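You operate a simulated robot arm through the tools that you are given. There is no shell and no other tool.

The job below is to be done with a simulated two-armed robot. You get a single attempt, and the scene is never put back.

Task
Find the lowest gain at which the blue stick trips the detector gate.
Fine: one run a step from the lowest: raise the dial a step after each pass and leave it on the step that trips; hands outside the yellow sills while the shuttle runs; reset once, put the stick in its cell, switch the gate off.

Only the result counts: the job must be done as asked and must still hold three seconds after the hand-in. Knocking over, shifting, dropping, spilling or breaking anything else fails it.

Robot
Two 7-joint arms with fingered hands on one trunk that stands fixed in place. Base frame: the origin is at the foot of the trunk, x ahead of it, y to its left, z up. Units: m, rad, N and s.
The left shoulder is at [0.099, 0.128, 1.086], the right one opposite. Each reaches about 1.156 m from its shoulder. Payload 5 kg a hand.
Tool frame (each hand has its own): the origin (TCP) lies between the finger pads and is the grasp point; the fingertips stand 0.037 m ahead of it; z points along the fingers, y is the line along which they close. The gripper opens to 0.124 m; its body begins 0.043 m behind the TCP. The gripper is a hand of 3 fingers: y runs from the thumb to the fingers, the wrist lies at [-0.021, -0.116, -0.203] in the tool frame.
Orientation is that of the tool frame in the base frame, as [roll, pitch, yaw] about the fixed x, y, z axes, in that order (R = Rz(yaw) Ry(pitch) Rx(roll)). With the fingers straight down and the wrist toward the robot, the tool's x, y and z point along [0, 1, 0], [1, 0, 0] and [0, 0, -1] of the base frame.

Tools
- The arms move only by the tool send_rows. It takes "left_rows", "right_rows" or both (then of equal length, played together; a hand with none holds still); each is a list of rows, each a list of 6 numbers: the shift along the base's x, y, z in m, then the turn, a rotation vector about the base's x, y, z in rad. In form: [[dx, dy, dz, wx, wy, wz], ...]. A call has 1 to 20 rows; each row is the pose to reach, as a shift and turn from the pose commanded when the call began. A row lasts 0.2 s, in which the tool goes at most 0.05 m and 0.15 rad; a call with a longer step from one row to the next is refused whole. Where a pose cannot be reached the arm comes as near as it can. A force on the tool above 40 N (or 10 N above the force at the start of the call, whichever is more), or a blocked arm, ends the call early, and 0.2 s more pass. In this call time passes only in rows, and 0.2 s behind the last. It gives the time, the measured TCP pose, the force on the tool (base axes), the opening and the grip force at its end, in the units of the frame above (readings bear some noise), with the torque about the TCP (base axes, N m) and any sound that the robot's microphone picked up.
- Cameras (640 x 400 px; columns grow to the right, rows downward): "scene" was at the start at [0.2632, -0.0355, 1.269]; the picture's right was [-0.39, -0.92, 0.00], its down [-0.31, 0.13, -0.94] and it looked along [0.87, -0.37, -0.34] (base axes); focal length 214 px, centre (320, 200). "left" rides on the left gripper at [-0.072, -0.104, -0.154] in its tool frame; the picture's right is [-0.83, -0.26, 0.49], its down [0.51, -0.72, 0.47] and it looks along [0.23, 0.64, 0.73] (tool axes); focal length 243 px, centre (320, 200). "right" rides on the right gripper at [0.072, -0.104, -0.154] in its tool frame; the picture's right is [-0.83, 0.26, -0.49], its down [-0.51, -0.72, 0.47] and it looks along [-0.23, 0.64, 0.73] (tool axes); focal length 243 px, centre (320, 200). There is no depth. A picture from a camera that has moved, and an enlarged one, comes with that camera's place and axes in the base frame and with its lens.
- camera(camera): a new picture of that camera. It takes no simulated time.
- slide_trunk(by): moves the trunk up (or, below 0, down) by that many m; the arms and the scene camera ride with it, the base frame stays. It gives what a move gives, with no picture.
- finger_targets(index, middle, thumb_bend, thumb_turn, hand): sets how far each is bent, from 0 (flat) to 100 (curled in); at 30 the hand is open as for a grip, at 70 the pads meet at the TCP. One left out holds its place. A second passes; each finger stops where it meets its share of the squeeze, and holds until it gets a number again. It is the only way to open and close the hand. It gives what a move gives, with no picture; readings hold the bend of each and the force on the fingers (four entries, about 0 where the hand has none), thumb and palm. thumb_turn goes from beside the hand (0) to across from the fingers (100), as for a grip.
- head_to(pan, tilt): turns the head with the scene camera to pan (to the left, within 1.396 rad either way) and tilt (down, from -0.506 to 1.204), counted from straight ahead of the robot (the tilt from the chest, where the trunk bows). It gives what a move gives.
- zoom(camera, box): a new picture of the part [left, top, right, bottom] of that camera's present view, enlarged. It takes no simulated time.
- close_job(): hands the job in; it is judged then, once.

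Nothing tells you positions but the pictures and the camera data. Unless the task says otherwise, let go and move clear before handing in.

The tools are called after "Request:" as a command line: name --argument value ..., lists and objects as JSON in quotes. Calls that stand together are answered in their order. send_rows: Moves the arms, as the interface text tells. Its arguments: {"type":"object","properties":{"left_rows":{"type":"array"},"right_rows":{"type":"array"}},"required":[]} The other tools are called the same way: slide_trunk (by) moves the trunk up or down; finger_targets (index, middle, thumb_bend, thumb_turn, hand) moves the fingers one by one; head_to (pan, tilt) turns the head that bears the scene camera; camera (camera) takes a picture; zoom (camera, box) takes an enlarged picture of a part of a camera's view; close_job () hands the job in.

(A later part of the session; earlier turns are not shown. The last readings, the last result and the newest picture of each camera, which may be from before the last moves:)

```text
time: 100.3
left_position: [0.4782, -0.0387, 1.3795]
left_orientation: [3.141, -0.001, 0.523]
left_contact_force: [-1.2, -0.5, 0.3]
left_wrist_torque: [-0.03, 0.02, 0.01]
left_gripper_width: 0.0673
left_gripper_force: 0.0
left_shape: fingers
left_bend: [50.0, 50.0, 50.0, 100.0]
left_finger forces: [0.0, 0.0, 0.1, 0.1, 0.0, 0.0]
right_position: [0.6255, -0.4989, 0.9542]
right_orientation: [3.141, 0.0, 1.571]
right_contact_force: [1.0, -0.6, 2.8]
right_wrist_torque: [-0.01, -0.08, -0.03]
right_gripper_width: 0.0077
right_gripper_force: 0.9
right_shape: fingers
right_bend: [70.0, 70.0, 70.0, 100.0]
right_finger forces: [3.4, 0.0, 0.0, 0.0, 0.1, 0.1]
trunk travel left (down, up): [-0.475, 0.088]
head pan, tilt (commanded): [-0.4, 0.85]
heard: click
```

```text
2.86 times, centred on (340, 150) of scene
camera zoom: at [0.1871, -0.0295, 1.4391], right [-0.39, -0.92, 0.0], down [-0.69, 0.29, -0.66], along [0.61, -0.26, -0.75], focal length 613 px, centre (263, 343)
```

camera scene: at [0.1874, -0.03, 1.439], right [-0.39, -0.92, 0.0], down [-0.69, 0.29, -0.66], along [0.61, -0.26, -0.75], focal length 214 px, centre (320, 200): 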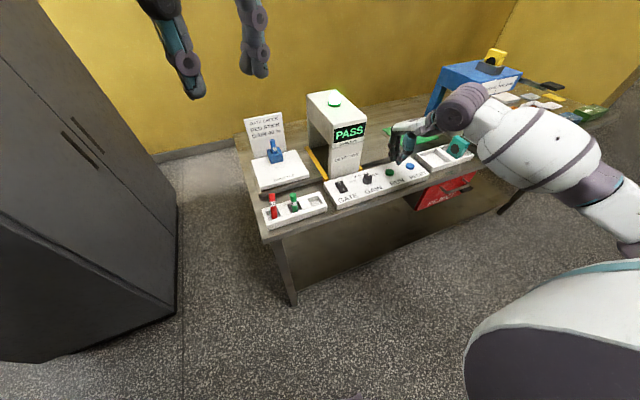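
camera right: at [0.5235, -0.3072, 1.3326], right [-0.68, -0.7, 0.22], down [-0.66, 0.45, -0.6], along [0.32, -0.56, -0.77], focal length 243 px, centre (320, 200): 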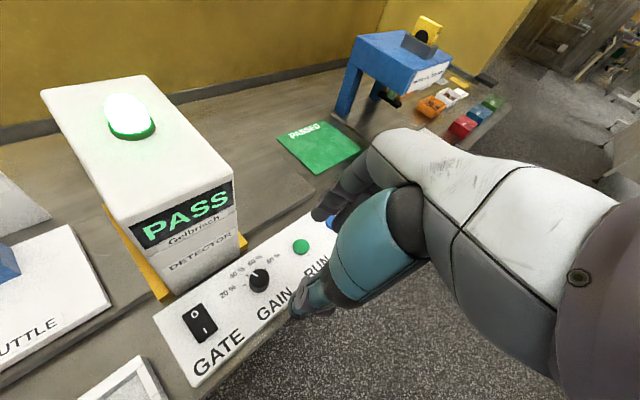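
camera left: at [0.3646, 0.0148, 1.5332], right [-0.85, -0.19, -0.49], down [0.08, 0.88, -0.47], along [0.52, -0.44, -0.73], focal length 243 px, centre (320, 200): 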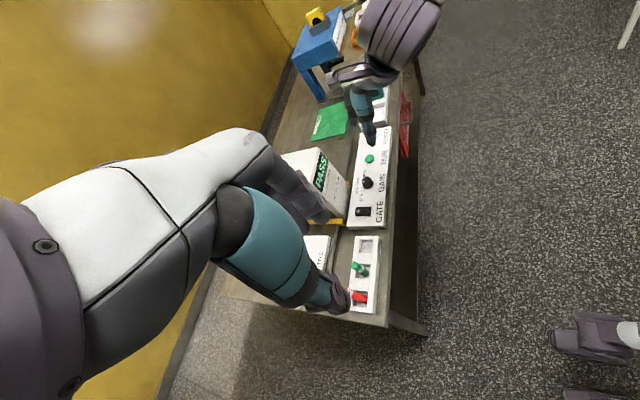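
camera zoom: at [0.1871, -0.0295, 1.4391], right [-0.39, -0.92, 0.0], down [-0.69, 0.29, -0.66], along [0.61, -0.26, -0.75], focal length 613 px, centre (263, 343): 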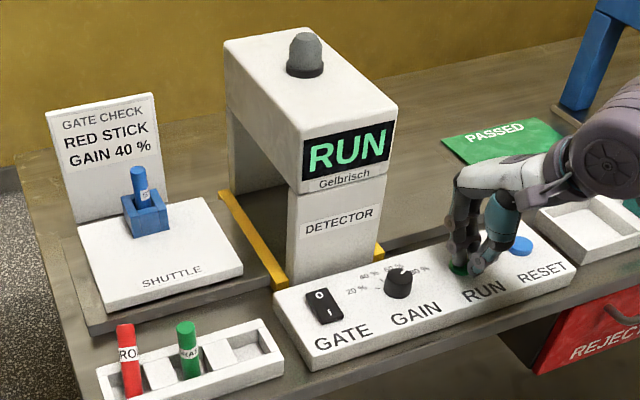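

Click and RUN. I withdraw the right hand and watch the pass.

Request:
send_rows --right_rows '[[0, 0, 0.03, 0, 0, 0], [-0.02, -0.01, 0.065, 0, 0, 0], [-0.05, -0.025, 0.09, 0, 0, 0], [-0.06, -0.03, 0.1, 0, 0, 0], [-0.06, -0.03, 0.1, 0, 0, 0], [-0.06, -0.03, 0.1, 0, 0, 0], [-0.06, -0.03, 0.1, 0, 0, 0], [-0.06, -0.03, 0.1, 0, 0, 0], [-0.06, -0.03, 0.1, 0, 0, 0], [-0.06, -0.03, 0.1, 0, 0, 0], [-0.06, -0.03, 0.1, 0, 0, 0], [-0.06, -0.03, 0.1, 0, 0, 0], [-0.06, -0.03, 0.1, 0, 0, 0], [-0.06, -0.03, 0.1, 0, 0, 0]]'

Request:
zoom --camera "scene" --box '[240, 80, 440, 220]'

Request:
send_rows --right_rows '[[0, 0, 0, 0, 0, 0], [0, 0, 0, 0, 0, 0], [0, 0, 0, 0, 0, 0], [0, 0, 0, 0, 0, 0], [0, 0, 0, 0, 0, 0], [0, 0, 0, 0, 0, 0], [0, 0, 0, 0, 0, 0], [0, 0, 0, 0, 0, 0]]'

Request:
zoom --camera "scene" --box '[240, 80, 440, 220]'

```text
time: 103.3
left_position: [0.4798, -0.0387, 1.3772]
left_orientation: [3.141, -0.001, 0.521]
left_contact_force: [0.0, 0.1, -1.2]
left_wrist_torque: [-0.03, 0.02, 0.0]
left_gripper_width: 0.067
left_gripper_force: 0.1
left_shape: fingers
left_bend: [50.0, 50.0, 50.0, 100.0]
left_finger forces: [0.1, 0.1, 0.0, 0.0, 0.1, 0.0]
right_position: [0.5657, -0.53, 1.0527]
right_orientation: [3.14, 0.0, 1.57]
right_contact_force: [-0.2, 0.2, -0.1]
right_wrist_torque: [0.02, 0.0, 0.01]
right_gripper_width: 0.0074
right_gripper_force: 0.0
right_shape: fingers
right_bend: [70.0, 70.0, 70.0, 100.0]
right_finger forces: [0.0, 0.0, 0.1, 0.0, 0.1, 0.0]
trunk travel left (down, up): [-0.475, 0.088]
head pan, tilt (commanded): [-0.4, 0.85]
```

```text
2.86 times, centred on (340, 150) of scene
camera zoom: at [0.1874, -0.0297, 1.439], right [-0.39, -0.92, 0.0], down [-0.69, 0.29, -0.66], along [0.61, -0.26, -0.75], focal length 613 px, centre (263, 343)
```

zoom: 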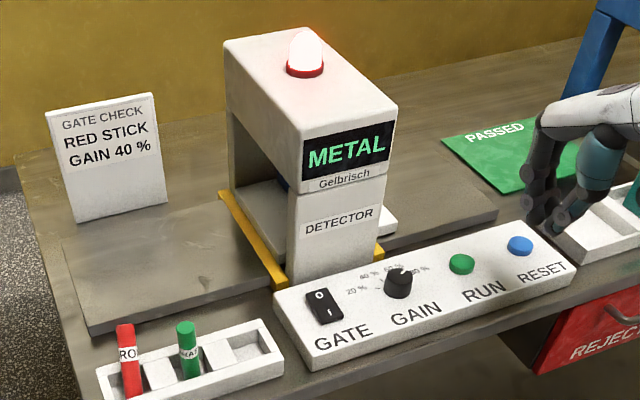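

```text
time: 105.1
left_position: [0.4796, -0.0383, 1.3798]
left_orientation: [-3.141, 0.0, 0.522]
left_contact_force: [0.3, -0.6, -1.1]
left_wrist_torque: [-0.02, 0.0, 0.02]
left_gripper_width: 0.067
left_gripper_force: 0.0
left_shape: fingers
left_bend: [50.0, 50.0, 50.0, 100.0]
left_finger forces: [0.0, 0.0, 0.0, 0.0, 0.0, 0.0]
right_position: [0.5668, -0.5285, 1.0523]
right_orientation: [3.141, 0.0, 1.569]
right_contact_force: [-0.4, 0.5, 0.4]
right_wrist_torque: [0.02, 0.02, -0.01]
right_gripper_width: 0.0076
right_gripper_force: 0.0
right_shape: fingers
right_bend: [70.0, 70.0, 70.0, 100.0]
right_finger forces: [0.1, 0.0, 0.1, 0.1, 0.0, 0.0]
trunk travel left (down, up): [-0.475, 0.088]
head pan, tilt (commanded): [-0.4, 0.85]
```

```text
2.86 times, centred on (340, 150) of scene
camera zoom: at [0.1874, -0.0297, 1.439], right [-0.39, -0.92, 0.0], down [-0.69, 0.29, -0.66], along [0.61, -0.26, -0.75], focal length 613 px, centre (263, 343)
```

zoom: 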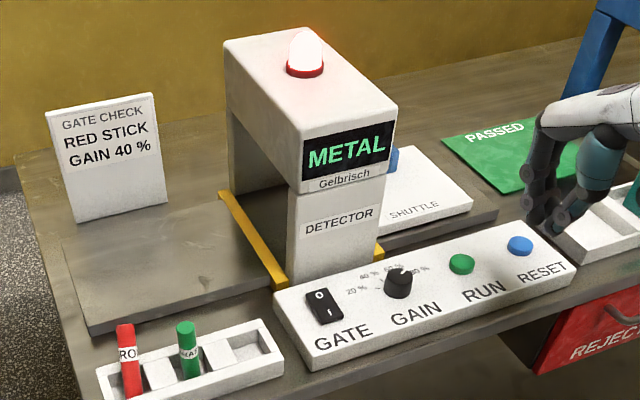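

METAL with a red lamp: the blue stick trips at 80 %. The shuttle is still running, so I hold still until it stops.

Request:
send_rows --right_rows '[[0, 0, 0, 0, 0, 0], [0, 0, 0, 0, 0, 0], [0, 0, 0, 0, 0, 0], [0, 0, 0, 0, 0, 0], [0, 0, 0, 0, 0, 0], [0, 0, 0, 0, 0, 0], [0, 0, 0, 0, 0, 0], [0, 0, 0, 0, 0, 0], [0, 0, 0, 0, 0, 0], [0, 0, 0, 0, 0, 0], [0, 0, 0, 0, 0, 0], [0, 0, 0, 0, 0, 0], [0, 0, 0, 0, 0, 0], [0, 0, 0, 0, 0, 0], [0, 0, 0, 0, 0, 0], [0, 0, 0, 0, 0, 0], [0, 0, 0, 0, 0, 0], [0, 0, 0, 0, 0, 0], [0, 0, 0, 0, 0, 0], [0, 0, 0, 0, 0, 0]]'

Request:
zoom --camera "scene" --box '[240, 80, 440, 220]'

Request:
send_rows --right_rows '[[0, 0, 0, 0, 0, 0], [0, 0, 0, 0, 0, 0], [0, 0, 0, 0, 0, 0], [0, 0, 0, 0, 0, 0], [0, 0, 0, 0, 0, 0], [0, 0, 0, 0, 0, 0], [0, 0, 0, 0, 0, 0], [0, 0, 0, 0, 0, 0], [0, 0, 0, 0, 0, 0], [0, 0, 0, 0, 0, 0], [0, 0, 0, 0, 0, 0], [0, 0, 0, 0, 0, 0], [0, 0, 0, 0, 0, 0], [0, 0, 0, 0, 0, 0], [0, 0, 0, 0, 0, 0], [0, 0, 0, 0, 0, 0], [0, 0, 0, 0, 0, 0], [0, 0, 0, 0, 0, 0], [0, 0, 0, 0, 0, 0], [0, 0, 0, 0, 0, 0]]'

Request:
zoom --camera "scene" --box '[240, 80, 440, 220]'

```text
time: 109.3
left_position: [0.4794, -0.0385, 1.3792]
left_orientation: [3.142, 0.0, 0.521]
left_contact_force: [-0.1, 0.6, -0.4]
left_wrist_torque: [-0.01, 0.01, -0.01]
left_gripper_width: 0.0674
left_gripper_force: 0.0
left_shape: fingers
left_bend: [50.0, 50.0, 50.0, 100.0]
left_finger forces: [0.0, 0.0, 0.0, 0.1, 0.0, 0.1]
right_position: [0.5664, -0.529, 1.0538]
right_orientation: [-3.14, -0.001, 1.569]
right_contact_force: [0.3, -0.6, -0.3]
right_wrist_torque: [0.0, -0.01, 0.0]
right_gripper_width: 0.0074
right_gripper_force: 0.2
right_shape: fingers
right_bend: [70.0, 70.0, 70.0, 100.0]
right_finger forces: [0.0, 0.1, 0.1, 0.1, 0.0, 0.0]
trunk travel left (down, up): [-0.475, 0.088]
head pan, tilt (commanded): [-0.4, 0.85]
```

```text
2.86 times, centred on (340, 150) of scene
camera zoom: at [0.1874, -0.0297, 1.439], right [-0.39, -0.92, 0.0], down [-0.69, 0.29, -0.66], along [0.61, -0.26, -0.75], focal length 613 px, centre (263, 343)
```

zoom: 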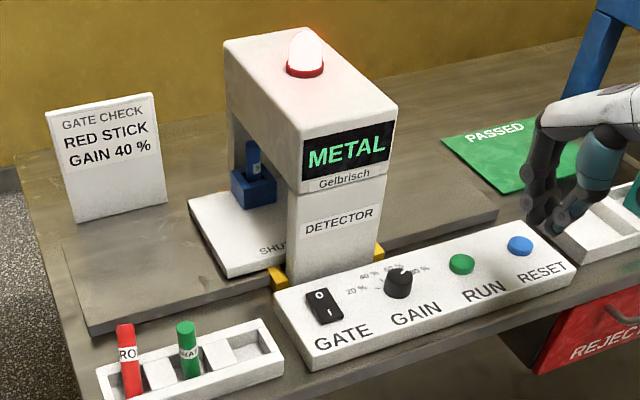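

```text
time: 113.5
left_position: [0.4796, -0.0383, 1.378]
left_orientation: [-3.141, 0.0, 0.521]
left_contact_force: [-0.2, 0.1, 1.0]
left_wrist_torque: [0.02, 0.02, 0.0]
left_gripper_width: 0.0669
left_gripper_force: 0.0
left_shape: fingers
left_bend: [50.0, 50.0, 50.0, 100.0]
left_finger forces: [0.1, 0.0, 0.1, 0.0, 0.1, 0.0]
right_position: [0.5669, -0.5284, 1.0534]
right_orientation: [-3.141, 0.0, 1.57]
right_contact_force: [-0.7, -0.1, -0.5]
right_wrist_torque: [0.03, 0.02, 0.0]
right_gripper_width: 0.0074
right_gripper_force: 0.0
right_shape: fingers
right_bend: [70.0, 70.0, 70.0, 100.0]
right_finger forces: [0.0, 0.1, 0.0, 0.1, 0.0, 0.0]
trunk travel left (down, up): [-0.475, 0.088]
head pan, tilt (commanded): [-0.4, 0.85]
```

```text
2.86 times, centred on (340, 150) of scene
camera zoom: at [0.1874, -0.0297, 1.439], right [-0.39, -0.92, 0.0], down [-0.69, 0.29, -0.66], along [0.61, -0.26, -0.75], focal length 613 px, centre (263, 343)
```

zoom: 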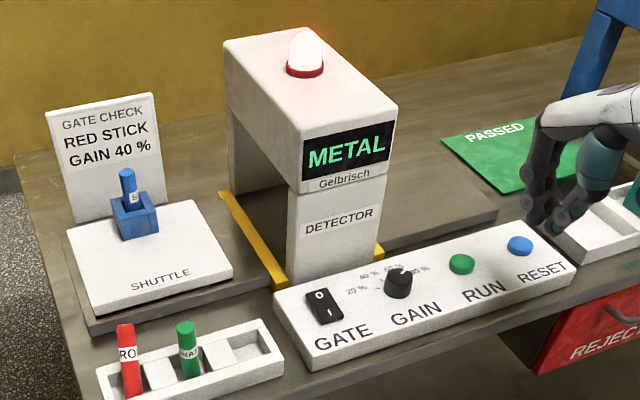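

The shuttle is home and METAL is latched. Next is RESET once: I bring the right index above the blue button at about (0.635, -0.590).

Request:
send_rows --right_rows '[[0.01, -0.03, 0, 0, 0, 0], [0.025, -0.0635, 0, 0, 0, 0], [0.045, -0.0635, -0.025, 0, 0, 0], [0.0594, -0.0635, -0.053, 0, 0, 0]]'

Request:
zoom --camera "right" --box '[150, 170, 400, 330]'

Request:
zoom --camera "scene" --box '[340, 100, 480, 200]'

```text
time: 114.5
left_position: [0.4806, -0.0389, 1.3773]
left_orientation: [-3.139, 0.0, 0.522]
left_contact_force: [-0.2, 0.0, -0.3]
left_wrist_torque: [0.0, 0.01, 0.0]
left_gripper_width: 0.0671
left_gripper_force: 0.0
left_shape: fingers
left_bend: [50.0, 50.0, 50.0, 100.0]
left_finger forces: [0.1, 0.1, 0.0, 0.0, 0.0, 0.1]
right_position: [0.6262, -0.5931, 1.0]
right_orientation: [3.142, 0.001, 1.571]
right_contact_force: [-0.3, -0.6, -0.7]
right_wrist_torque: [-0.02, 0.01, 0.0]
right_gripper_width: 0.0071
right_gripper_force: 0.0
right_shape: fingers
right_bend: [70.0, 70.0, 70.0, 100.0]
right_finger forces: [0.0, 0.1, 0.0, 0.1, 0.0, 0.0]
trunk travel left (down, up): [-0.475, 0.088]
head pan, tilt (commanded): [-0.4, 0.85]
```

```text
2.50 times, centred on (275, 250) of right
camera zoom: at [0.5213, -0.5222, 1.1534], right [0.26, -0.83, 0.49], down [-0.72, -0.51, -0.47], along [0.64, -0.23, -0.73], focal length 606 px, centre (432, 75)
```

zoom: 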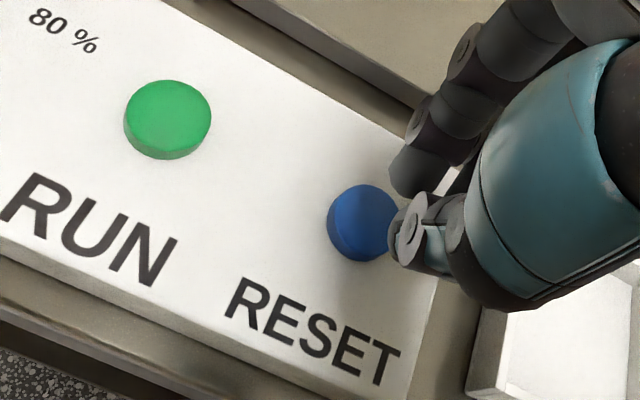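

```text
4.00 times, centred on (410, 150) of scene
camera zoom: at [0.1884, -0.0306, 1.4388], right [-0.39, -0.92, 0.0], down [-0.69, 0.29, -0.66], along [0.61, -0.26, -0.75], focal length 858 px, centre (-40, 400)
```

zoom: 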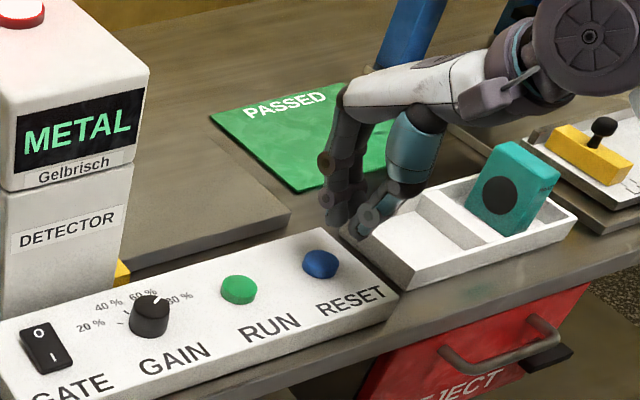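

The view over RESET matches the one I had over RUN. I press it once, slowly.

Request:
send_rows --right_rows '[[0, 0, -0.02, 0, 0, 0], [0, 0, -0.034, 0, 0, 0], [0, 0, -0.041, 0, 0, 0], [0, 0, -0.044, 0, 0, 0], [0, 0, -0.046, 0, 0, 0]]'

Request:
zoom --camera "scene" --box '[300, 80, 480, 200]'

```text
time: 115.7
left_position: [0.4783, -0.0388, 1.3782]
left_orientation: [3.142, 0.0, 0.522]
left_contact_force: [0.5, 0.5, -0.5]
left_wrist_torque: [0.02, -0.04, 0.02]
left_gripper_width: 0.0673
left_gripper_force: 0.1
left_shape: fingers
left_bend: [50.0, 50.0, 50.0, 100.0]
left_finger forces: [0.0, 0.0, 0.1, 0.0, 0.1, 0.0]
right_position: [0.6252, -0.5923, 0.955]
right_orientation: [3.138, 0.0, 1.569]
right_contact_force: [0.1, -0.6, 2.7]
right_wrist_torque: [0.01, -0.02, -0.01]
right_gripper_width: 0.0072
right_gripper_force: 1.3
right_shape: fingers
right_bend: [70.0, 70.0, 70.0, 100.0]
right_finger forces: [2.6, 0.0, 0.1, 0.1, 0.1, 0.0]
trunk travel left (down, up): [-0.475, 0.088]
head pan, tilt (commanded): [-0.4, 0.85]
heard: click
```

```text
3.33 times, centred on (390, 140) of scene
camera zoom: at [0.1872, -0.0296, 1.4391], right [-0.39, -0.92, 0.0], down [-0.69, 0.29, -0.66], along [0.61, -0.26, -0.75], focal length 715 px, centre (87, 400)
```

zoom: 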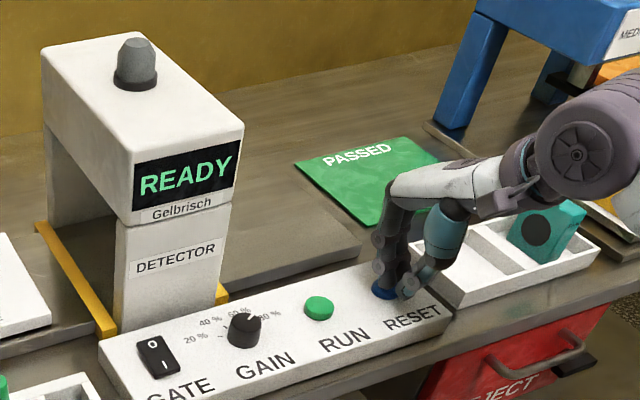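

READY again after one RESET click. I lift the right hand away to the right and turn the left hand back to its plain orientation to look at the blue stick and its holder from above.

Request:
send_rows --right_rows '[[0, 0, 0.03, 0, 0, 0], [-0.01, -0.005, 0.07, 0, 0, 0], [-0.04, -0.02, 0.1, 0, 0, 0], [-0.07, -0.03, 0.13, 0, 0, 0], [-0.09, -0.04, 0.16, 0, 0, 0], [-0.1, -0.05, 0.19, 0, 0, 0], [-0.1, -0.05, 0.2, 0, 0, 0], [-0.1, -0.05, 0.2, 0, 0, 0]]' --left_rows '[[0.01, 0.005, 0, 0, 0, 0.13], [0.02, 0.01, 0, 0, 0, 0.26], [0.03, 0.015, 0, 0, 0, 0.39], [0.04, 0.02, 0, 0, 0, 0.52], [0.05, 0.02, 0, 0, 0, 0.65], [0.06, 0.02, 0, 0, 0, 0.78], [0.07, 0.02, 0, 0, 0, 0.91], [0.08, 0.02, 0, 0, 0, 1.048]]'

Request:
camera --camera "left"

Request:
camera --camera "scene"

```text
time: 117.5
left_position: [0.5582, -0.018, 1.3784]
left_orientation: [3.141, -0.001, 1.573]
left_contact_force: [1.4, -0.3, 0.0]
left_wrist_torque: [0.05, -0.02, 0.0]
left_gripper_width: 0.067
left_gripper_force: 0.0
left_shape: fingers
left_bend: [50.0, 50.0, 50.0, 100.0]
left_finger forces: [0.1, 0.0, 0.0, 0.0, 0.1, 0.1]
right_position: [0.523, -0.6427, 1.1533]
right_orientation: [3.141, 0.002, 1.57]
right_contact_force: [0.0, 0.4, 0.2]
right_wrist_torque: [0.01, -0.03, 0.03]
right_gripper_width: 0.0071
right_gripper_force: 0.1
right_shape: fingers
right_bend: [70.0, 70.0, 70.0, 100.0]
right_finger forces: [0.0, 0.0, 0.0, 0.1, 0.0, 0.1]
trunk travel left (down, up): [-0.475, 0.088]
head pan, tilt (commanded): [-0.4, 0.85]
```

```text
taken
camera left: at [0.455, -0.0918, 1.5337], right [-0.26, -0.83, -0.49], down [-0.72, 0.51, -0.47], along [0.64, 0.23, -0.73], focal length 243 px, centre (320, 200)
```

left: 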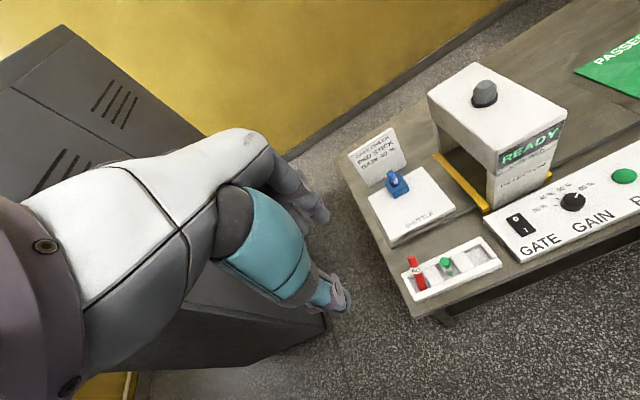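

```text
taken
camera scene: at [0.1869, -0.0306, 1.4391], right [-0.39, -0.92, 0.0], down [-0.69, 0.29, -0.66], along [0.61, -0.26, -0.75], focal length 214 px, centre (320, 200)
```

scene: 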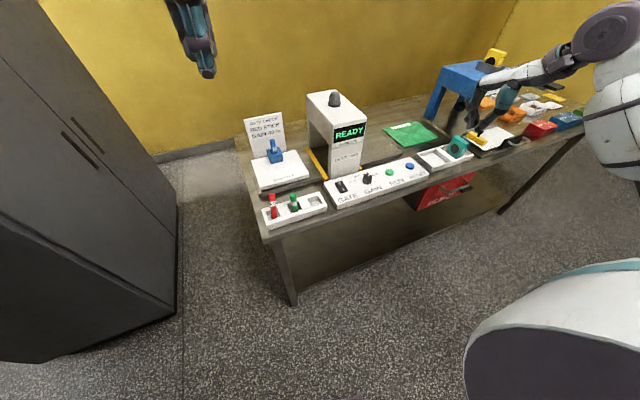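

Both cameras now see the rack and the shuttle clearly. I zoom in to triangulate the blue stick, its holder, the empty cell and the leaning red stick.

Request:
zoom --camera "left" --box '[340, 130, 460, 210]'

Request:
zoom --camera "left" --box '[390, 230, 510, 310]'

Request:
zoom --camera "scene" --box '[235, 105, 335, 175]'

Request:
zoom --camera "scene" --box '[250, 180, 350, 240]'

```text
5.00 times, centred on (400, 170) of left
camera zoom: at [0.455, -0.0918, 1.5337], right [-0.26, -0.83, -0.49], down [-0.72, 0.51, -0.47], along [0.64, 0.23, -0.73], focal length 1213 px, centre (-80, 350)
```

zoom: 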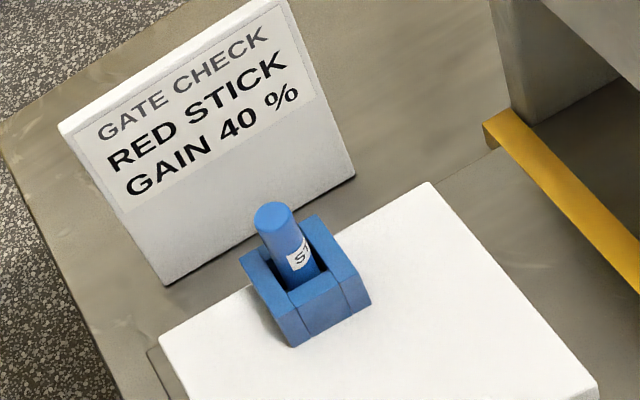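

```text
5.00 times, centred on (450, 270) of left
camera zoom: at [0.455, -0.0918, 1.5337], right [-0.26, -0.83, -0.49], down [-0.72, 0.51, -0.47], along [0.64, 0.23, -0.73], focal length 1213 px, centre (-330, -150)
```

zoom: 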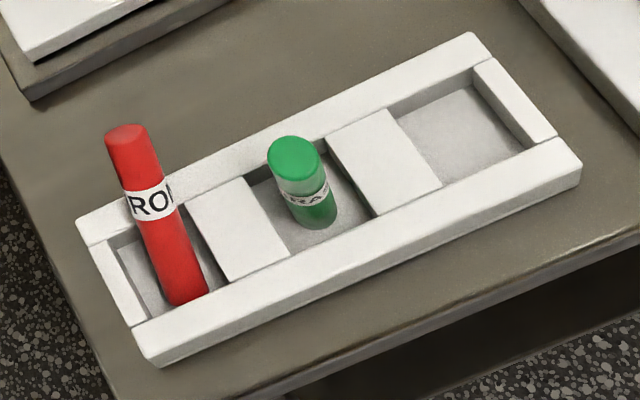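

```text
5.71 times, centred on (285, 140) of scene
camera zoom: at [0.1869, -0.0306, 1.4391], right [-0.39, -0.92, 0.0], down [-0.69, 0.29, -0.66], along [0.61, -0.26, -0.75], focal length 1226 px, centre (520, 543)
```

zoom: 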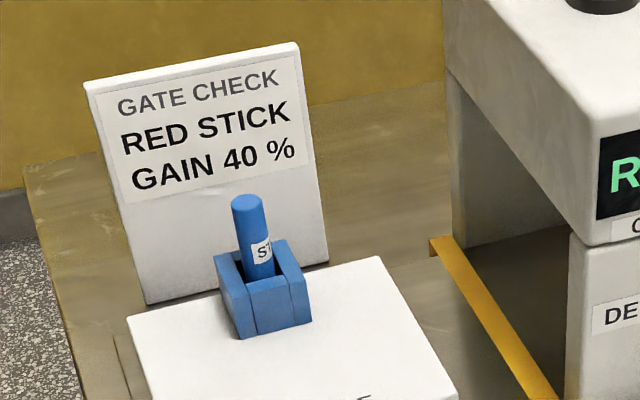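

```text
6.40 times, centred on (300, 210) of scene
camera zoom: at [0.1869, -0.0306, 1.4391], right [-0.39, -0.92, 0.0], down [-0.69, 0.29, -0.66], along [0.61, -0.26, -0.75], focal length 1373 px, centre (448, 136)
```

zoom: 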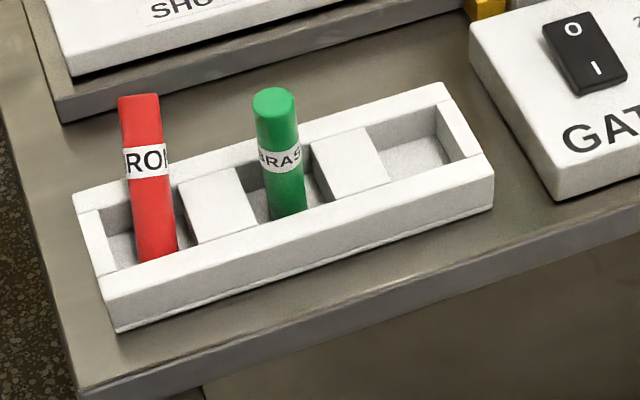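

Estimates: blue stick axis ≈ (0.867, -0.134), top ≈ 1.005, holder top ≈ 0.945; empty cell centre ≈ (0.622, -0.198). I raise the trunk a bit more to keep the forearm high over the rack, then bring the left hand toward the stick from above.

Request:
slide_trunk --by 0.085

Request:
finger_targets --hand "left" --index 48 --middle 48 --thumb_bend 48 --thumb_turn 100

```text
time: 118.7
left_position: [0.56, -0.0189, 1.4615]
left_orientation: [-3.139, 0.0, 1.571]
left_contact_force: [1.1, 0.6, -0.1]
left_wrist_torque: [-0.01, 0.01, 0.01]
left_gripper_width: 0.0672
left_gripper_force: 0.1
left_shape: fingers
left_bend: [50.0, 50.0, 50.0, 100.0]
left_finger forces: [0.0, 0.2, 0.1, 0.0, 0.1, 0.0]
right_position: [0.5256, -0.6423, 1.238]
right_orientation: [-3.138, 0.001, 1.571]
right_contact_force: [-0.8, -0.2, 0.0]
right_wrist_torque: [0.02, 0.01, -0.02]
right_gripper_width: 0.0072
right_gripper_force: 0.0
right_shape: fingers
right_bend: [70.0, 70.0, 70.0, 100.0]
right_finger forces: [0.0, 0.1, 0.0, 0.0, 0.0, 0.0]
trunk travel left (down, up): [-0.56, 0.003]
head pan, tilt (commanded): [-0.4, 0.85]
```

```text
time: 119.7
left_position: [0.5595, -0.0176, 1.4637]
left_orientation: [-3.141, 0.0, 1.568]
left_contact_force: [0.0, 0.3, -0.3]
left_wrist_torque: [0.0, -0.03, -0.01]
left_gripper_width: 0.073
left_gripper_force: 0.0
left_shape: fingers
left_bend: [48.0, 48.0, 48.0, 100.0]
left_finger forces: [0.0, 0.0, 0.1, 0.1, 0.0, 0.0]
right_position: [0.5254, -0.6429, 1.2403]
right_orientation: [3.14, -0.001, 1.571]
right_contact_force: [0.1, 0.8, -0.8]
right_wrist_torque: [0.0, -0.05, 0.0]
right_gripper_width: 0.007
right_gripper_force: 0.0
right_shape: fingers
right_bend: [70.0, 70.0, 70.0, 100.0]
right_finger forces: [0.0, 0.1, 0.1, 0.0, 0.0, 0.0]
trunk travel left (down, up): [-0.56, 0.003]
head pan, tilt (commanded): [-0.4, 0.85]
```

Request:
send_rows --left_rows '[[0.035, -0.015, -0.02, 0, 0, 0], [0.07, -0.03, -0.04, 0, 0, 0], [0.105, -0.045, -0.06, 0, 0, 0], [0.14, -0.06, -0.08, 0, 0, 0], [0.175, -0.075, -0.1, 0, 0, 0], [0.21, -0.09, -0.12, 0, 0, 0], [0.245, -0.1, -0.145, 0, 0, 0], [0.275, -0.11, -0.175, 0, 0, 0], [0.295, -0.118, -0.21, 0, 0, 0], [0.3065, -0.12, -0.25, 0, 0, 0], [0.3065, -0.12, -0.295, 0, 0, 0], [0.3065, -0.12, -0.335, 0, 0, 0]]'

Request:
head_to --pan -0.2 --tilt 0.75

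Request:
camera --camera "scene"

Request:
camera --camera "left"

Request:
camera --camera "right"

```text
time: 122.3
left_position: [0.8652, -0.1386, 1.1288]
left_orientation: [-3.14, 0.0, 1.568]
left_contact_force: [1.0, 0.2, -0.9]
left_wrist_torque: [0.02, 0.01, 0.03]
left_gripper_width: 0.0736
left_gripper_force: 0.0
left_shape: fingers
left_bend: [48.0, 48.0, 48.0, 100.0]
left_finger forces: [0.0, 0.1, 0.0, 0.0, 0.1, 0.0]
right_position: [0.5253, -0.6427, 1.2389]
right_orientation: [-3.142, -0.001, 1.571]
right_contact_force: [0.9, 0.5, -0.3]
right_wrist_torque: [0.02, 0.06, 0.0]
right_gripper_width: 0.0072
right_gripper_force: 0.0
right_shape: fingers
right_bend: [70.0, 70.0, 70.0, 100.0]
right_finger forces: [0.0, 0.0, 0.1, 0.0, 0.0, 0.1]
trunk travel left (down, up): [-0.56, 0.003]
head pan, tilt (commanded): [-0.4, 0.85]
```

```text
time: 123.0
left_position: [0.8638, -0.1382, 1.1278]
left_orientation: [-3.141, 0.001, 1.568]
left_contact_force: [-0.3, 0.9, 0.2]
left_wrist_torque: [0.02, 0.0, -0.01]
left_gripper_width: 0.0733
left_gripper_force: 0.0
left_shape: fingers
left_bend: [48.0, 48.0, 48.0, 100.0]
left_finger forces: [0.0, 0.0, 0.1, 0.1, 0.1, 0.0]
right_position: [0.5253, -0.6423, 1.24]
right_orientation: [3.139, -0.001, 1.57]
right_contact_force: [-0.4, 0.4, 0.5]
right_wrist_torque: [0.0, -0.02, -0.04]
right_gripper_width: 0.0072
right_gripper_force: 0.1
right_shape: fingers
right_bend: [70.0, 70.0, 70.0, 100.0]
right_finger forces: [0.0, 0.1, 0.0, 0.1, 0.0, 0.1]
trunk travel left (down, up): [-0.56, 0.003]
head pan, tilt (commanded): [-0.201, 0.75]
```

```text
taken
camera scene: at [0.1131, -0.0158, 1.5495], right [-0.2, -0.98, 0.0], down [-0.67, 0.14, -0.73], along [0.72, -0.15, -0.68], focal length 214 px, centre (320, 200)
```

scene: 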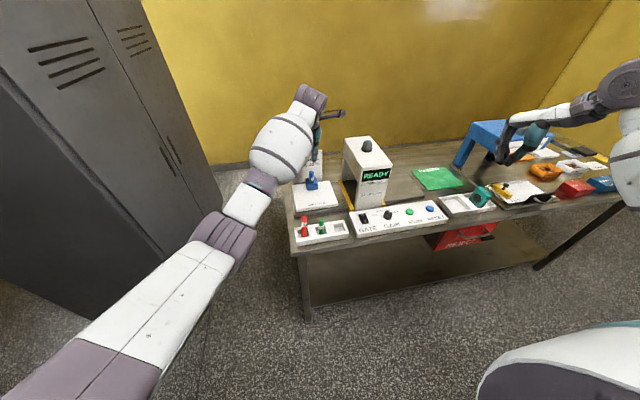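

```text
taken
camera left: at [0.7606, -0.2106, 1.2833], right [-0.26, -0.83, -0.49], down [-0.72, 0.51, -0.47], along [0.64, 0.23, -0.73], focal length 243 px, centre (320, 200)
```

left: 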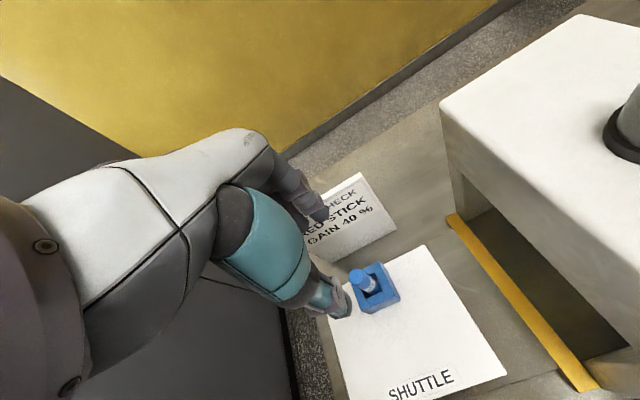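

```text
taken
camera right: at [0.4209, -0.571, 1.393], right [0.26, -0.83, 0.49], down [-0.72, -0.51, -0.47], along [0.64, -0.23, -0.73], focal length 243 px, centre (320, 200)
```

right: 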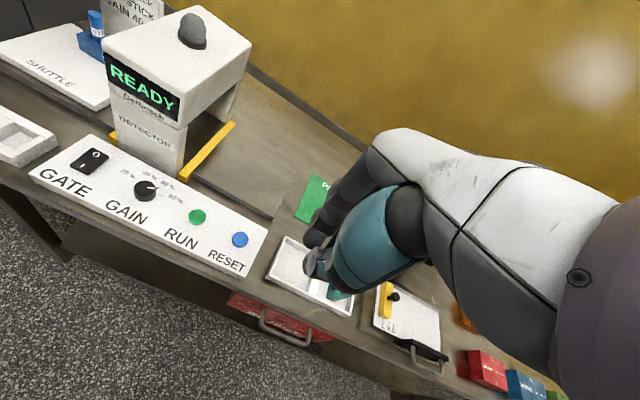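

The left arm runs well left of and above the rack. I zoom on the stick from the left camera to align precisely.

Request:
zoom --camera "left" --box '[300, 230, 440, 340]'

Request:
zoom --camera "scene" --box '[270, 80, 370, 220]'

Request:
zoom --camera "right" --box '[60, 0, 140, 80]'

```text
3.64 times, centred on (370, 285) of left
camera zoom: at [0.7606, -0.2106, 1.2833], right [-0.26, -0.83, -0.49], down [-0.72, 0.51, -0.47], along [0.64, 0.23, -0.73], focal length 882 px, centre (138, -109)
```

zoom: 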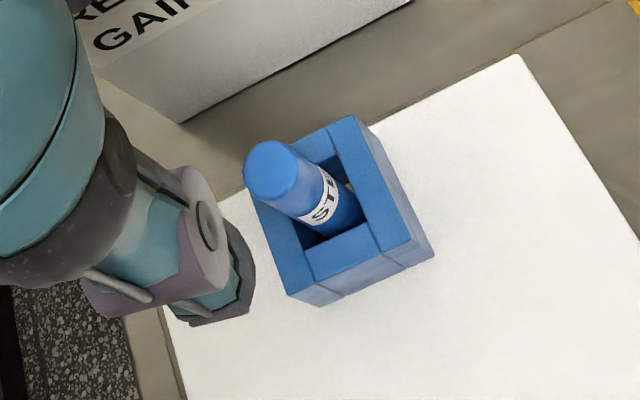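

```text
2.86 times, centred on (320, 150) of scene
camera zoom: at [0.1131, -0.0158, 1.5495], right [-0.2, -0.98, 0.0], down [-0.67, 0.14, -0.73], along [0.72, -0.15, -0.68], focal length 613 px, centre (320, 343)
```

zoom: 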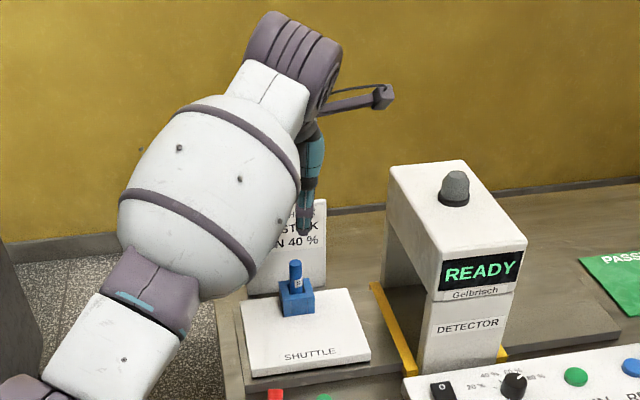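

```text
5.00 times, centred on (100, 40) of right
camera zoom: at [0.4209, -0.571, 1.393], right [0.26, -0.83, 0.49], down [-0.72, -0.51, -0.47], along [0.64, -0.23, -0.73], focal length 1213 px, centre (1420, 1000)
```

zoom: 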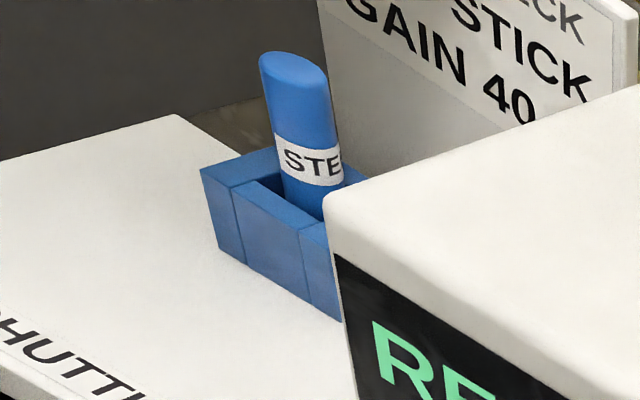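

The stick axis comes out at ≈ (0.8665, -0.1345) with its top at ≈ 1.008, so the hand is already nearly centred. I descend to just above the stick top and check again.

Request:
send_rows --left_rows '[[0.001, 0, -0.03, 0, 0, 0], [0.002, 0, -0.055, 0, 0, 0], [0.002, 0, -0.07, 0, 0, 0]]'

Request:
zoom --camera "left" --box '[240, 180, 420, 320]'

Request:
zoom --camera "right" --box '[40, 0, 160, 80]'

Request:
zoom --camera "scene" --box '[280, 120, 360, 220]'

```text
time: 123.8
left_position: [0.8671, -0.1367, 1.0576]
left_orientation: [-3.141, 0.001, 1.571]
left_contact_force: [0.3, 0.8, -1.0]
left_wrist_torque: [0.03, 0.01, -0.01]
left_gripper_width: 0.0737
left_gripper_force: 0.1
left_shape: fingers
left_bend: [48.0, 48.0, 48.0, 100.0]
left_finger forces: [0.0, 0.1, 0.0, 0.0, 0.0, 0.0]
right_position: [0.5253, -0.6416, 1.2403]
right_orientation: [3.141, 0.0, 1.573]
right_contact_force: [0.4, -0.2, -0.7]
right_wrist_torque: [-0.01, -0.01, 0.0]
right_gripper_width: 0.007
right_gripper_force: 0.0
right_shape: fingers
right_bend: [70.0, 70.0, 70.0, 100.0]
right_finger forces: [0.0, 0.0, 0.0, 0.0, 0.1, 0.1]
trunk travel left (down, up): [-0.56, 0.003]
head pan, tilt (commanded): [-0.201, 0.75]
```

```text
2.86 times, centred on (330, 250) of left
camera zoom: at [0.7629, -0.2095, 1.2128], right [-0.26, -0.83, -0.49], down [-0.72, 0.51, -0.47], along [0.64, 0.23, -0.73], focal length 693 px, centre (291, 57)
```

zoom: 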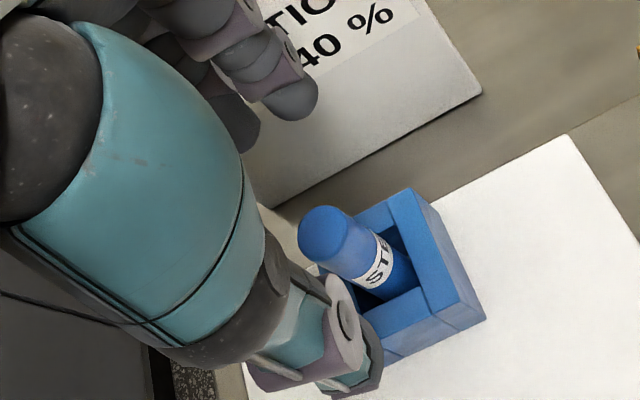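

```text
5.00 times, centred on (100, 40) of right
camera zoom: at [0.4205, -0.5709, 1.3931], right [0.26, -0.83, 0.49], down [-0.72, -0.51, -0.47], along [0.64, -0.23, -0.73], focal length 1213 px, centre (1420, 1000)
```

zoom: 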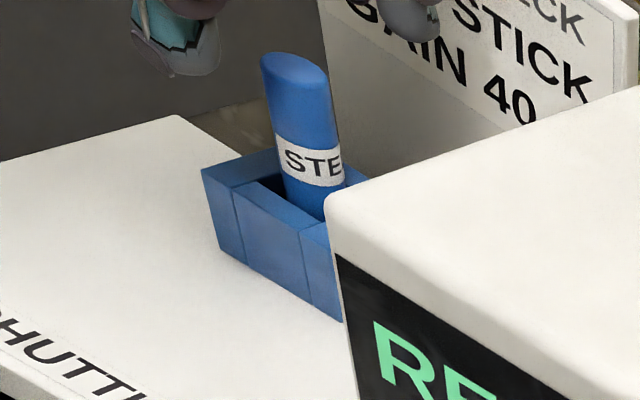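

```text
4.00 times, centred on (320, 170) of scene
camera zoom: at [0.1127, -0.0157, 1.5496], right [-0.2, -0.98, 0.0], down [-0.67, 0.14, -0.73], along [0.72, -0.15, -0.68], focal length 858 px, centre (320, 320)
```

zoom: 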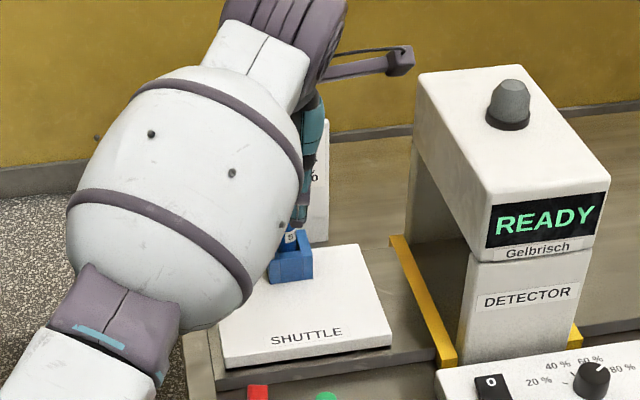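

Relative to the hand the stick is centred within 2 mm. I descend so the fingertips stop just above the holder block.

Request:
send_rows --left_rows '[[0, -0.002, -0.02, 0, 0, 0], [0, -0.002, -0.04, 0, 0, 0], [0, -0.002, -0.055, 0, 0, 0], [0, -0.002, -0.0645, 0, 0, 0]]'

Request:
zoom --camera "left" --box '[240, 180, 420, 320]'

Request:
zoom --camera "right" --box '[40, 0, 160, 80]'

```text
time: 124.8
left_position: [0.8674, -0.1396, 0.9931]
left_orientation: [-3.141, -0.003, 1.571]
left_contact_force: [0.0, -1.3, 0.6]
left_wrist_torque: [0.01, 0.02, 0.0]
left_gripper_width: 0.0732
left_gripper_force: 0.1
left_shape: fingers
left_bend: [48.0, 48.0, 48.0, 100.0]
left_finger forces: [0.1, 0.0, 0.1, 0.0, 0.1, 0.1]
right_position: [0.5253, -0.642, 1.2395]
right_orientation: [-3.141, -0.001, 1.573]
right_contact_force: [-0.3, 0.5, -0.1]
right_wrist_torque: [0.0, 0.0, 0.05]
right_gripper_width: 0.0072
right_gripper_force: 0.0
right_shape: fingers
right_bend: [70.0, 70.0, 70.0, 100.0]
right_finger forces: [0.0, 0.1, 0.1, 0.0, 0.0, 0.1]
trunk travel left (down, up): [-0.56, 0.003]
head pan, tilt (commanded): [-0.201, 0.75]
```

```text
2.86 times, centred on (330, 250) of left
camera zoom: at [0.7637, -0.2122, 1.1477], right [-0.26, -0.83, -0.49], down [-0.72, 0.51, -0.47], along [0.64, 0.23, -0.73], focal length 693 px, centre (291, 57)
```

zoom: 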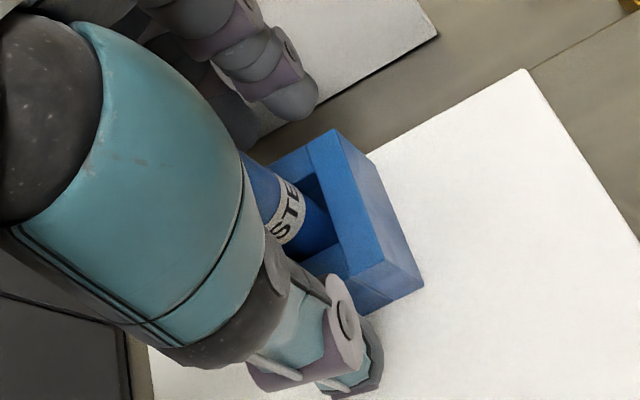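

```text
5.00 times, centred on (100, 40) of right
camera zoom: at [0.421, -0.5712, 1.3928], right [0.26, -0.83, 0.49], down [-0.72, -0.51, -0.47], along [0.64, -0.23, -0.73], focal length 1213 px, centre (1420, 1000)
```

zoom: 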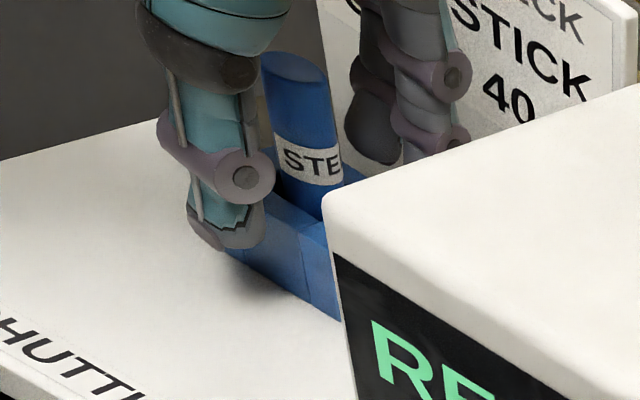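

Thumb and fingers stand on either side of the stick, just above the holder. I close on it in two stages.

Request:
finger_targets --hand "left" --index 60 --middle 60 --thumb_bend 60

Request:
zoom --camera "right" --box '[40, 0, 160, 80]'

Request:
finger_targets --hand "left" --index 72 --middle 72 --thumb_bend 72

Request:
zoom --camera "right" --box '[40, 0, 160, 80]'

Request:
zoom --camera "left" --box '[240, 180, 420, 320]'

```text
time: 125.8
left_position: [0.8673, -0.1391, 0.9952]
left_orientation: [3.137, -0.001, 1.568]
left_contact_force: [4.5, 0.9, 8.5]
left_wrist_torque: [0.1, -0.4, -0.06]
left_gripper_width: 0.0376
left_gripper_force: 5.0
left_shape: fingers
left_bend: [60.0, 58.0, 60.0, 100.0]
left_finger forces: [0.9, 8.9, 0.0, 0.0, 0.0, 0.1]
right_position: [0.5248, -0.6414, 1.2409]
right_orientation: [3.139, -0.001, 1.571]
right_contact_force: [0.1, -0.5, 1.0]
right_wrist_torque: [0.0, -0.01, 0.0]
right_gripper_width: 0.007
right_gripper_force: 0.0
right_shape: fingers
right_bend: [70.0, 70.0, 70.0, 100.0]
right_finger forces: [0.0, 0.0, 0.0, 0.0, 0.0, 0.1]
trunk travel left (down, up): [-0.56, 0.003]
head pan, tilt (commanded): [-0.201, 0.75]
```

```text
5.00 times, centred on (100, 40) of right
camera zoom: at [0.4202, -0.5709, 1.3935], right [0.26, -0.83, 0.49], down [-0.72, -0.51, -0.47], along [0.64, -0.23, -0.73], focal length 1213 px, centre (1420, 1000)
```

zoom: 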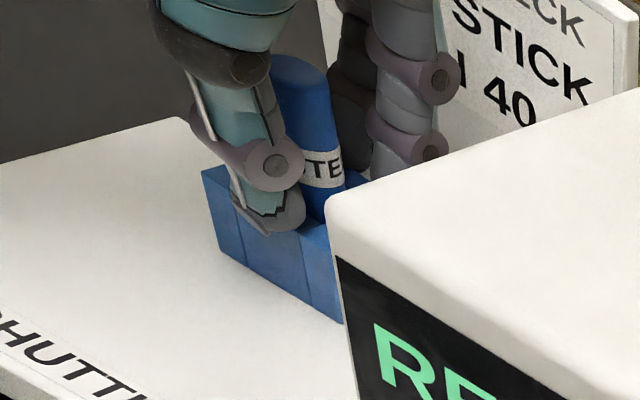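

```text
time: 126.8
left_position: [0.8688, -0.1403, 0.9963]
left_orientation: [3.138, 0.001, 1.571]
left_contact_force: [22.2, 0.7, 15.5]
left_wrist_torque: [0.19, -1.38, -0.08]
left_gripper_width: 0.0197
left_gripper_force: 18.9
left_shape: fingers
left_bend: [60.0, 60.0, 70.0, 100.0]
left_finger forces: [12.1, 21.7, 0.1, 0.0, 4.2, 0.1]
right_position: [0.5268, -0.6416, 1.2422]
right_orientation: [-3.141, 0.002, 1.571]
right_contact_force: [0.6, -0.6, -0.2]
right_wrist_torque: [-0.01, 0.0, -0.02]
right_gripper_width: 0.0073
right_gripper_force: 0.1
right_shape: fingers
right_bend: [70.0, 70.0, 70.0, 100.0]
right_finger forces: [0.0, 0.0, 0.1, 0.1, 0.0, 0.0]
trunk travel left (down, up): [-0.56, 0.003]
head pan, tilt (commanded): [-0.201, 0.75]
```

```text
5.00 times, centred on (100, 40) of right
camera zoom: at [0.4215, -0.5707, 1.3935], right [0.26, -0.83, 0.49], down [-0.72, -0.51, -0.47], along [0.64, -0.23, -0.73], focal length 1213 px, centre (1420, 1000)
```

zoom: 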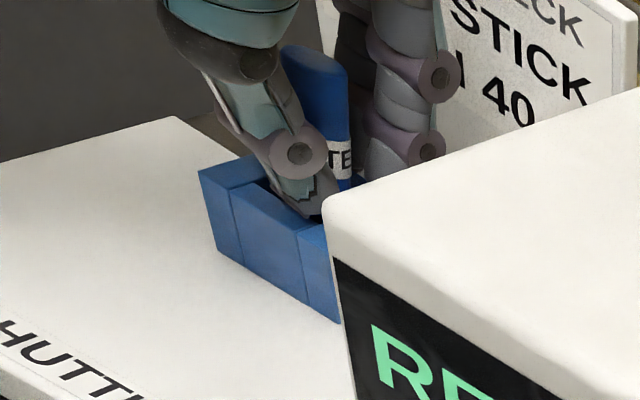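

```text
2.86 times, centred on (330, 250) of left
camera zoom: at [0.7647, -0.2116, 1.1499], right [-0.26, -0.83, -0.49], down [-0.72, 0.51, -0.47], along [0.64, 0.23, -0.73], focal length 693 px, centre (291, 57)
```

zoom: 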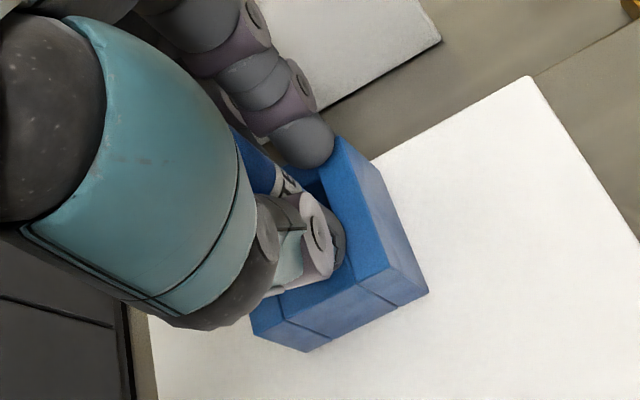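

The fingertips dip while closing and caught the holder's rear edge, so the squeeze is on the block. I open again at once, raise the hand about 14 mm, and retry higher on the stick.

Request:
finger_targets --hand "left" --index 50 --middle 50 --thumb_bend 50

Request:
send_rows --left_rows '[[0, 0, 0.007, 0, 0, 0], [0, 0, 0.014, 0, 0, 0]]'

Request:
zoom --camera "right" --box '[40, 0, 160, 80]'

Request:
zoom --camera "left" --box '[240, 180, 420, 320]'

```text
time: 127.8
left_position: [0.8669, -0.1404, 0.9927]
left_orientation: [-3.139, 0.0, 1.57]
left_contact_force: [-0.4, -0.2, 1.0]
left_wrist_torque: [-0.04, -0.02, 0.02]
left_gripper_width: 0.0674
left_gripper_force: 0.0
left_shape: fingers
left_bend: [50.0, 50.0, 50.0, 100.0]
left_finger forces: [0.0, 0.1, 0.1, 0.1, 0.1, 0.0]
right_position: [0.525, -0.6417, 1.2392]
right_orientation: [3.141, 0.0, 1.569]
right_contact_force: [-0.2, 0.8, 0.3]
right_wrist_torque: [-0.02, 0.04, 0.01]
right_gripper_width: 0.0071
right_gripper_force: 0.0
right_shape: fingers
right_bend: [70.0, 70.0, 70.0, 100.0]
right_finger forces: [0.1, 0.0, 0.0, 0.0, 0.0, 0.1]
trunk travel left (down, up): [-0.56, 0.003]
head pan, tilt (commanded): [-0.201, 0.75]
```

```text
time: 128.4
left_position: [0.8682, -0.1405, 1.007]
left_orientation: [3.141, -0.001, 1.569]
left_contact_force: [0.1, 0.9, -0.3]
left_wrist_torque: [-0.01, 0.01, 0.0]
left_gripper_width: 0.0675
left_gripper_force: 0.0
left_shape: fingers
left_bend: [50.0, 50.0, 50.0, 100.0]
left_finger forces: [0.0, 0.1, 0.0, 0.1, 0.0, 0.0]
right_position: [0.5252, -0.6426, 1.2398]
right_orientation: [3.141, -0.001, 1.571]
right_contact_force: [0.7, 1.2, -0.3]
right_wrist_torque: [0.02, -0.01, 0.01]
right_gripper_width: 0.0073
right_gripper_force: 0.0
right_shape: fingers
right_bend: [70.0, 70.0, 70.0, 100.0]
right_finger forces: [0.0, 0.0, 0.0, 0.1, 0.1, 0.0]
trunk travel left (down, up): [-0.56, 0.003]
head pan, tilt (commanded): [-0.201, 0.75]
```

```text
5.00 times, centred on (100, 40) of right
camera zoom: at [0.4211, -0.5711, 1.3929], right [0.26, -0.83, 0.49], down [-0.72, -0.51, -0.47], along [0.64, -0.23, -0.73], focal length 1213 px, centre (1420, 1000)
```

zoom: 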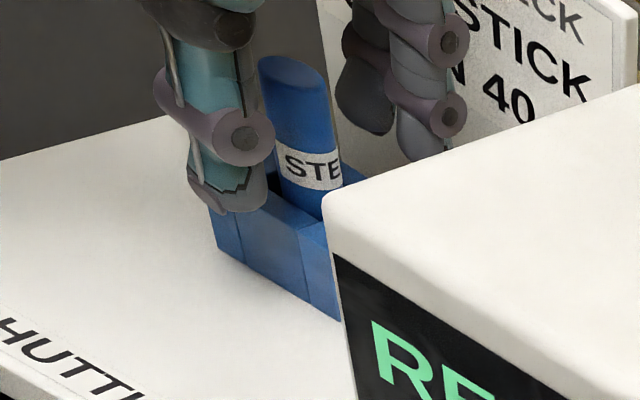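

```text
2.86 times, centred on (330, 250) of left
camera zoom: at [0.764, -0.2127, 1.1623], right [-0.26, -0.83, -0.49], down [-0.72, 0.51, -0.47], along [0.64, 0.23, -0.73], focal length 693 px, centre (291, 57)
```

zoom: 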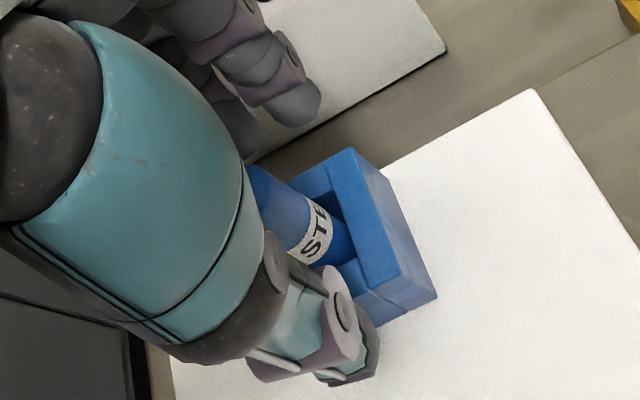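

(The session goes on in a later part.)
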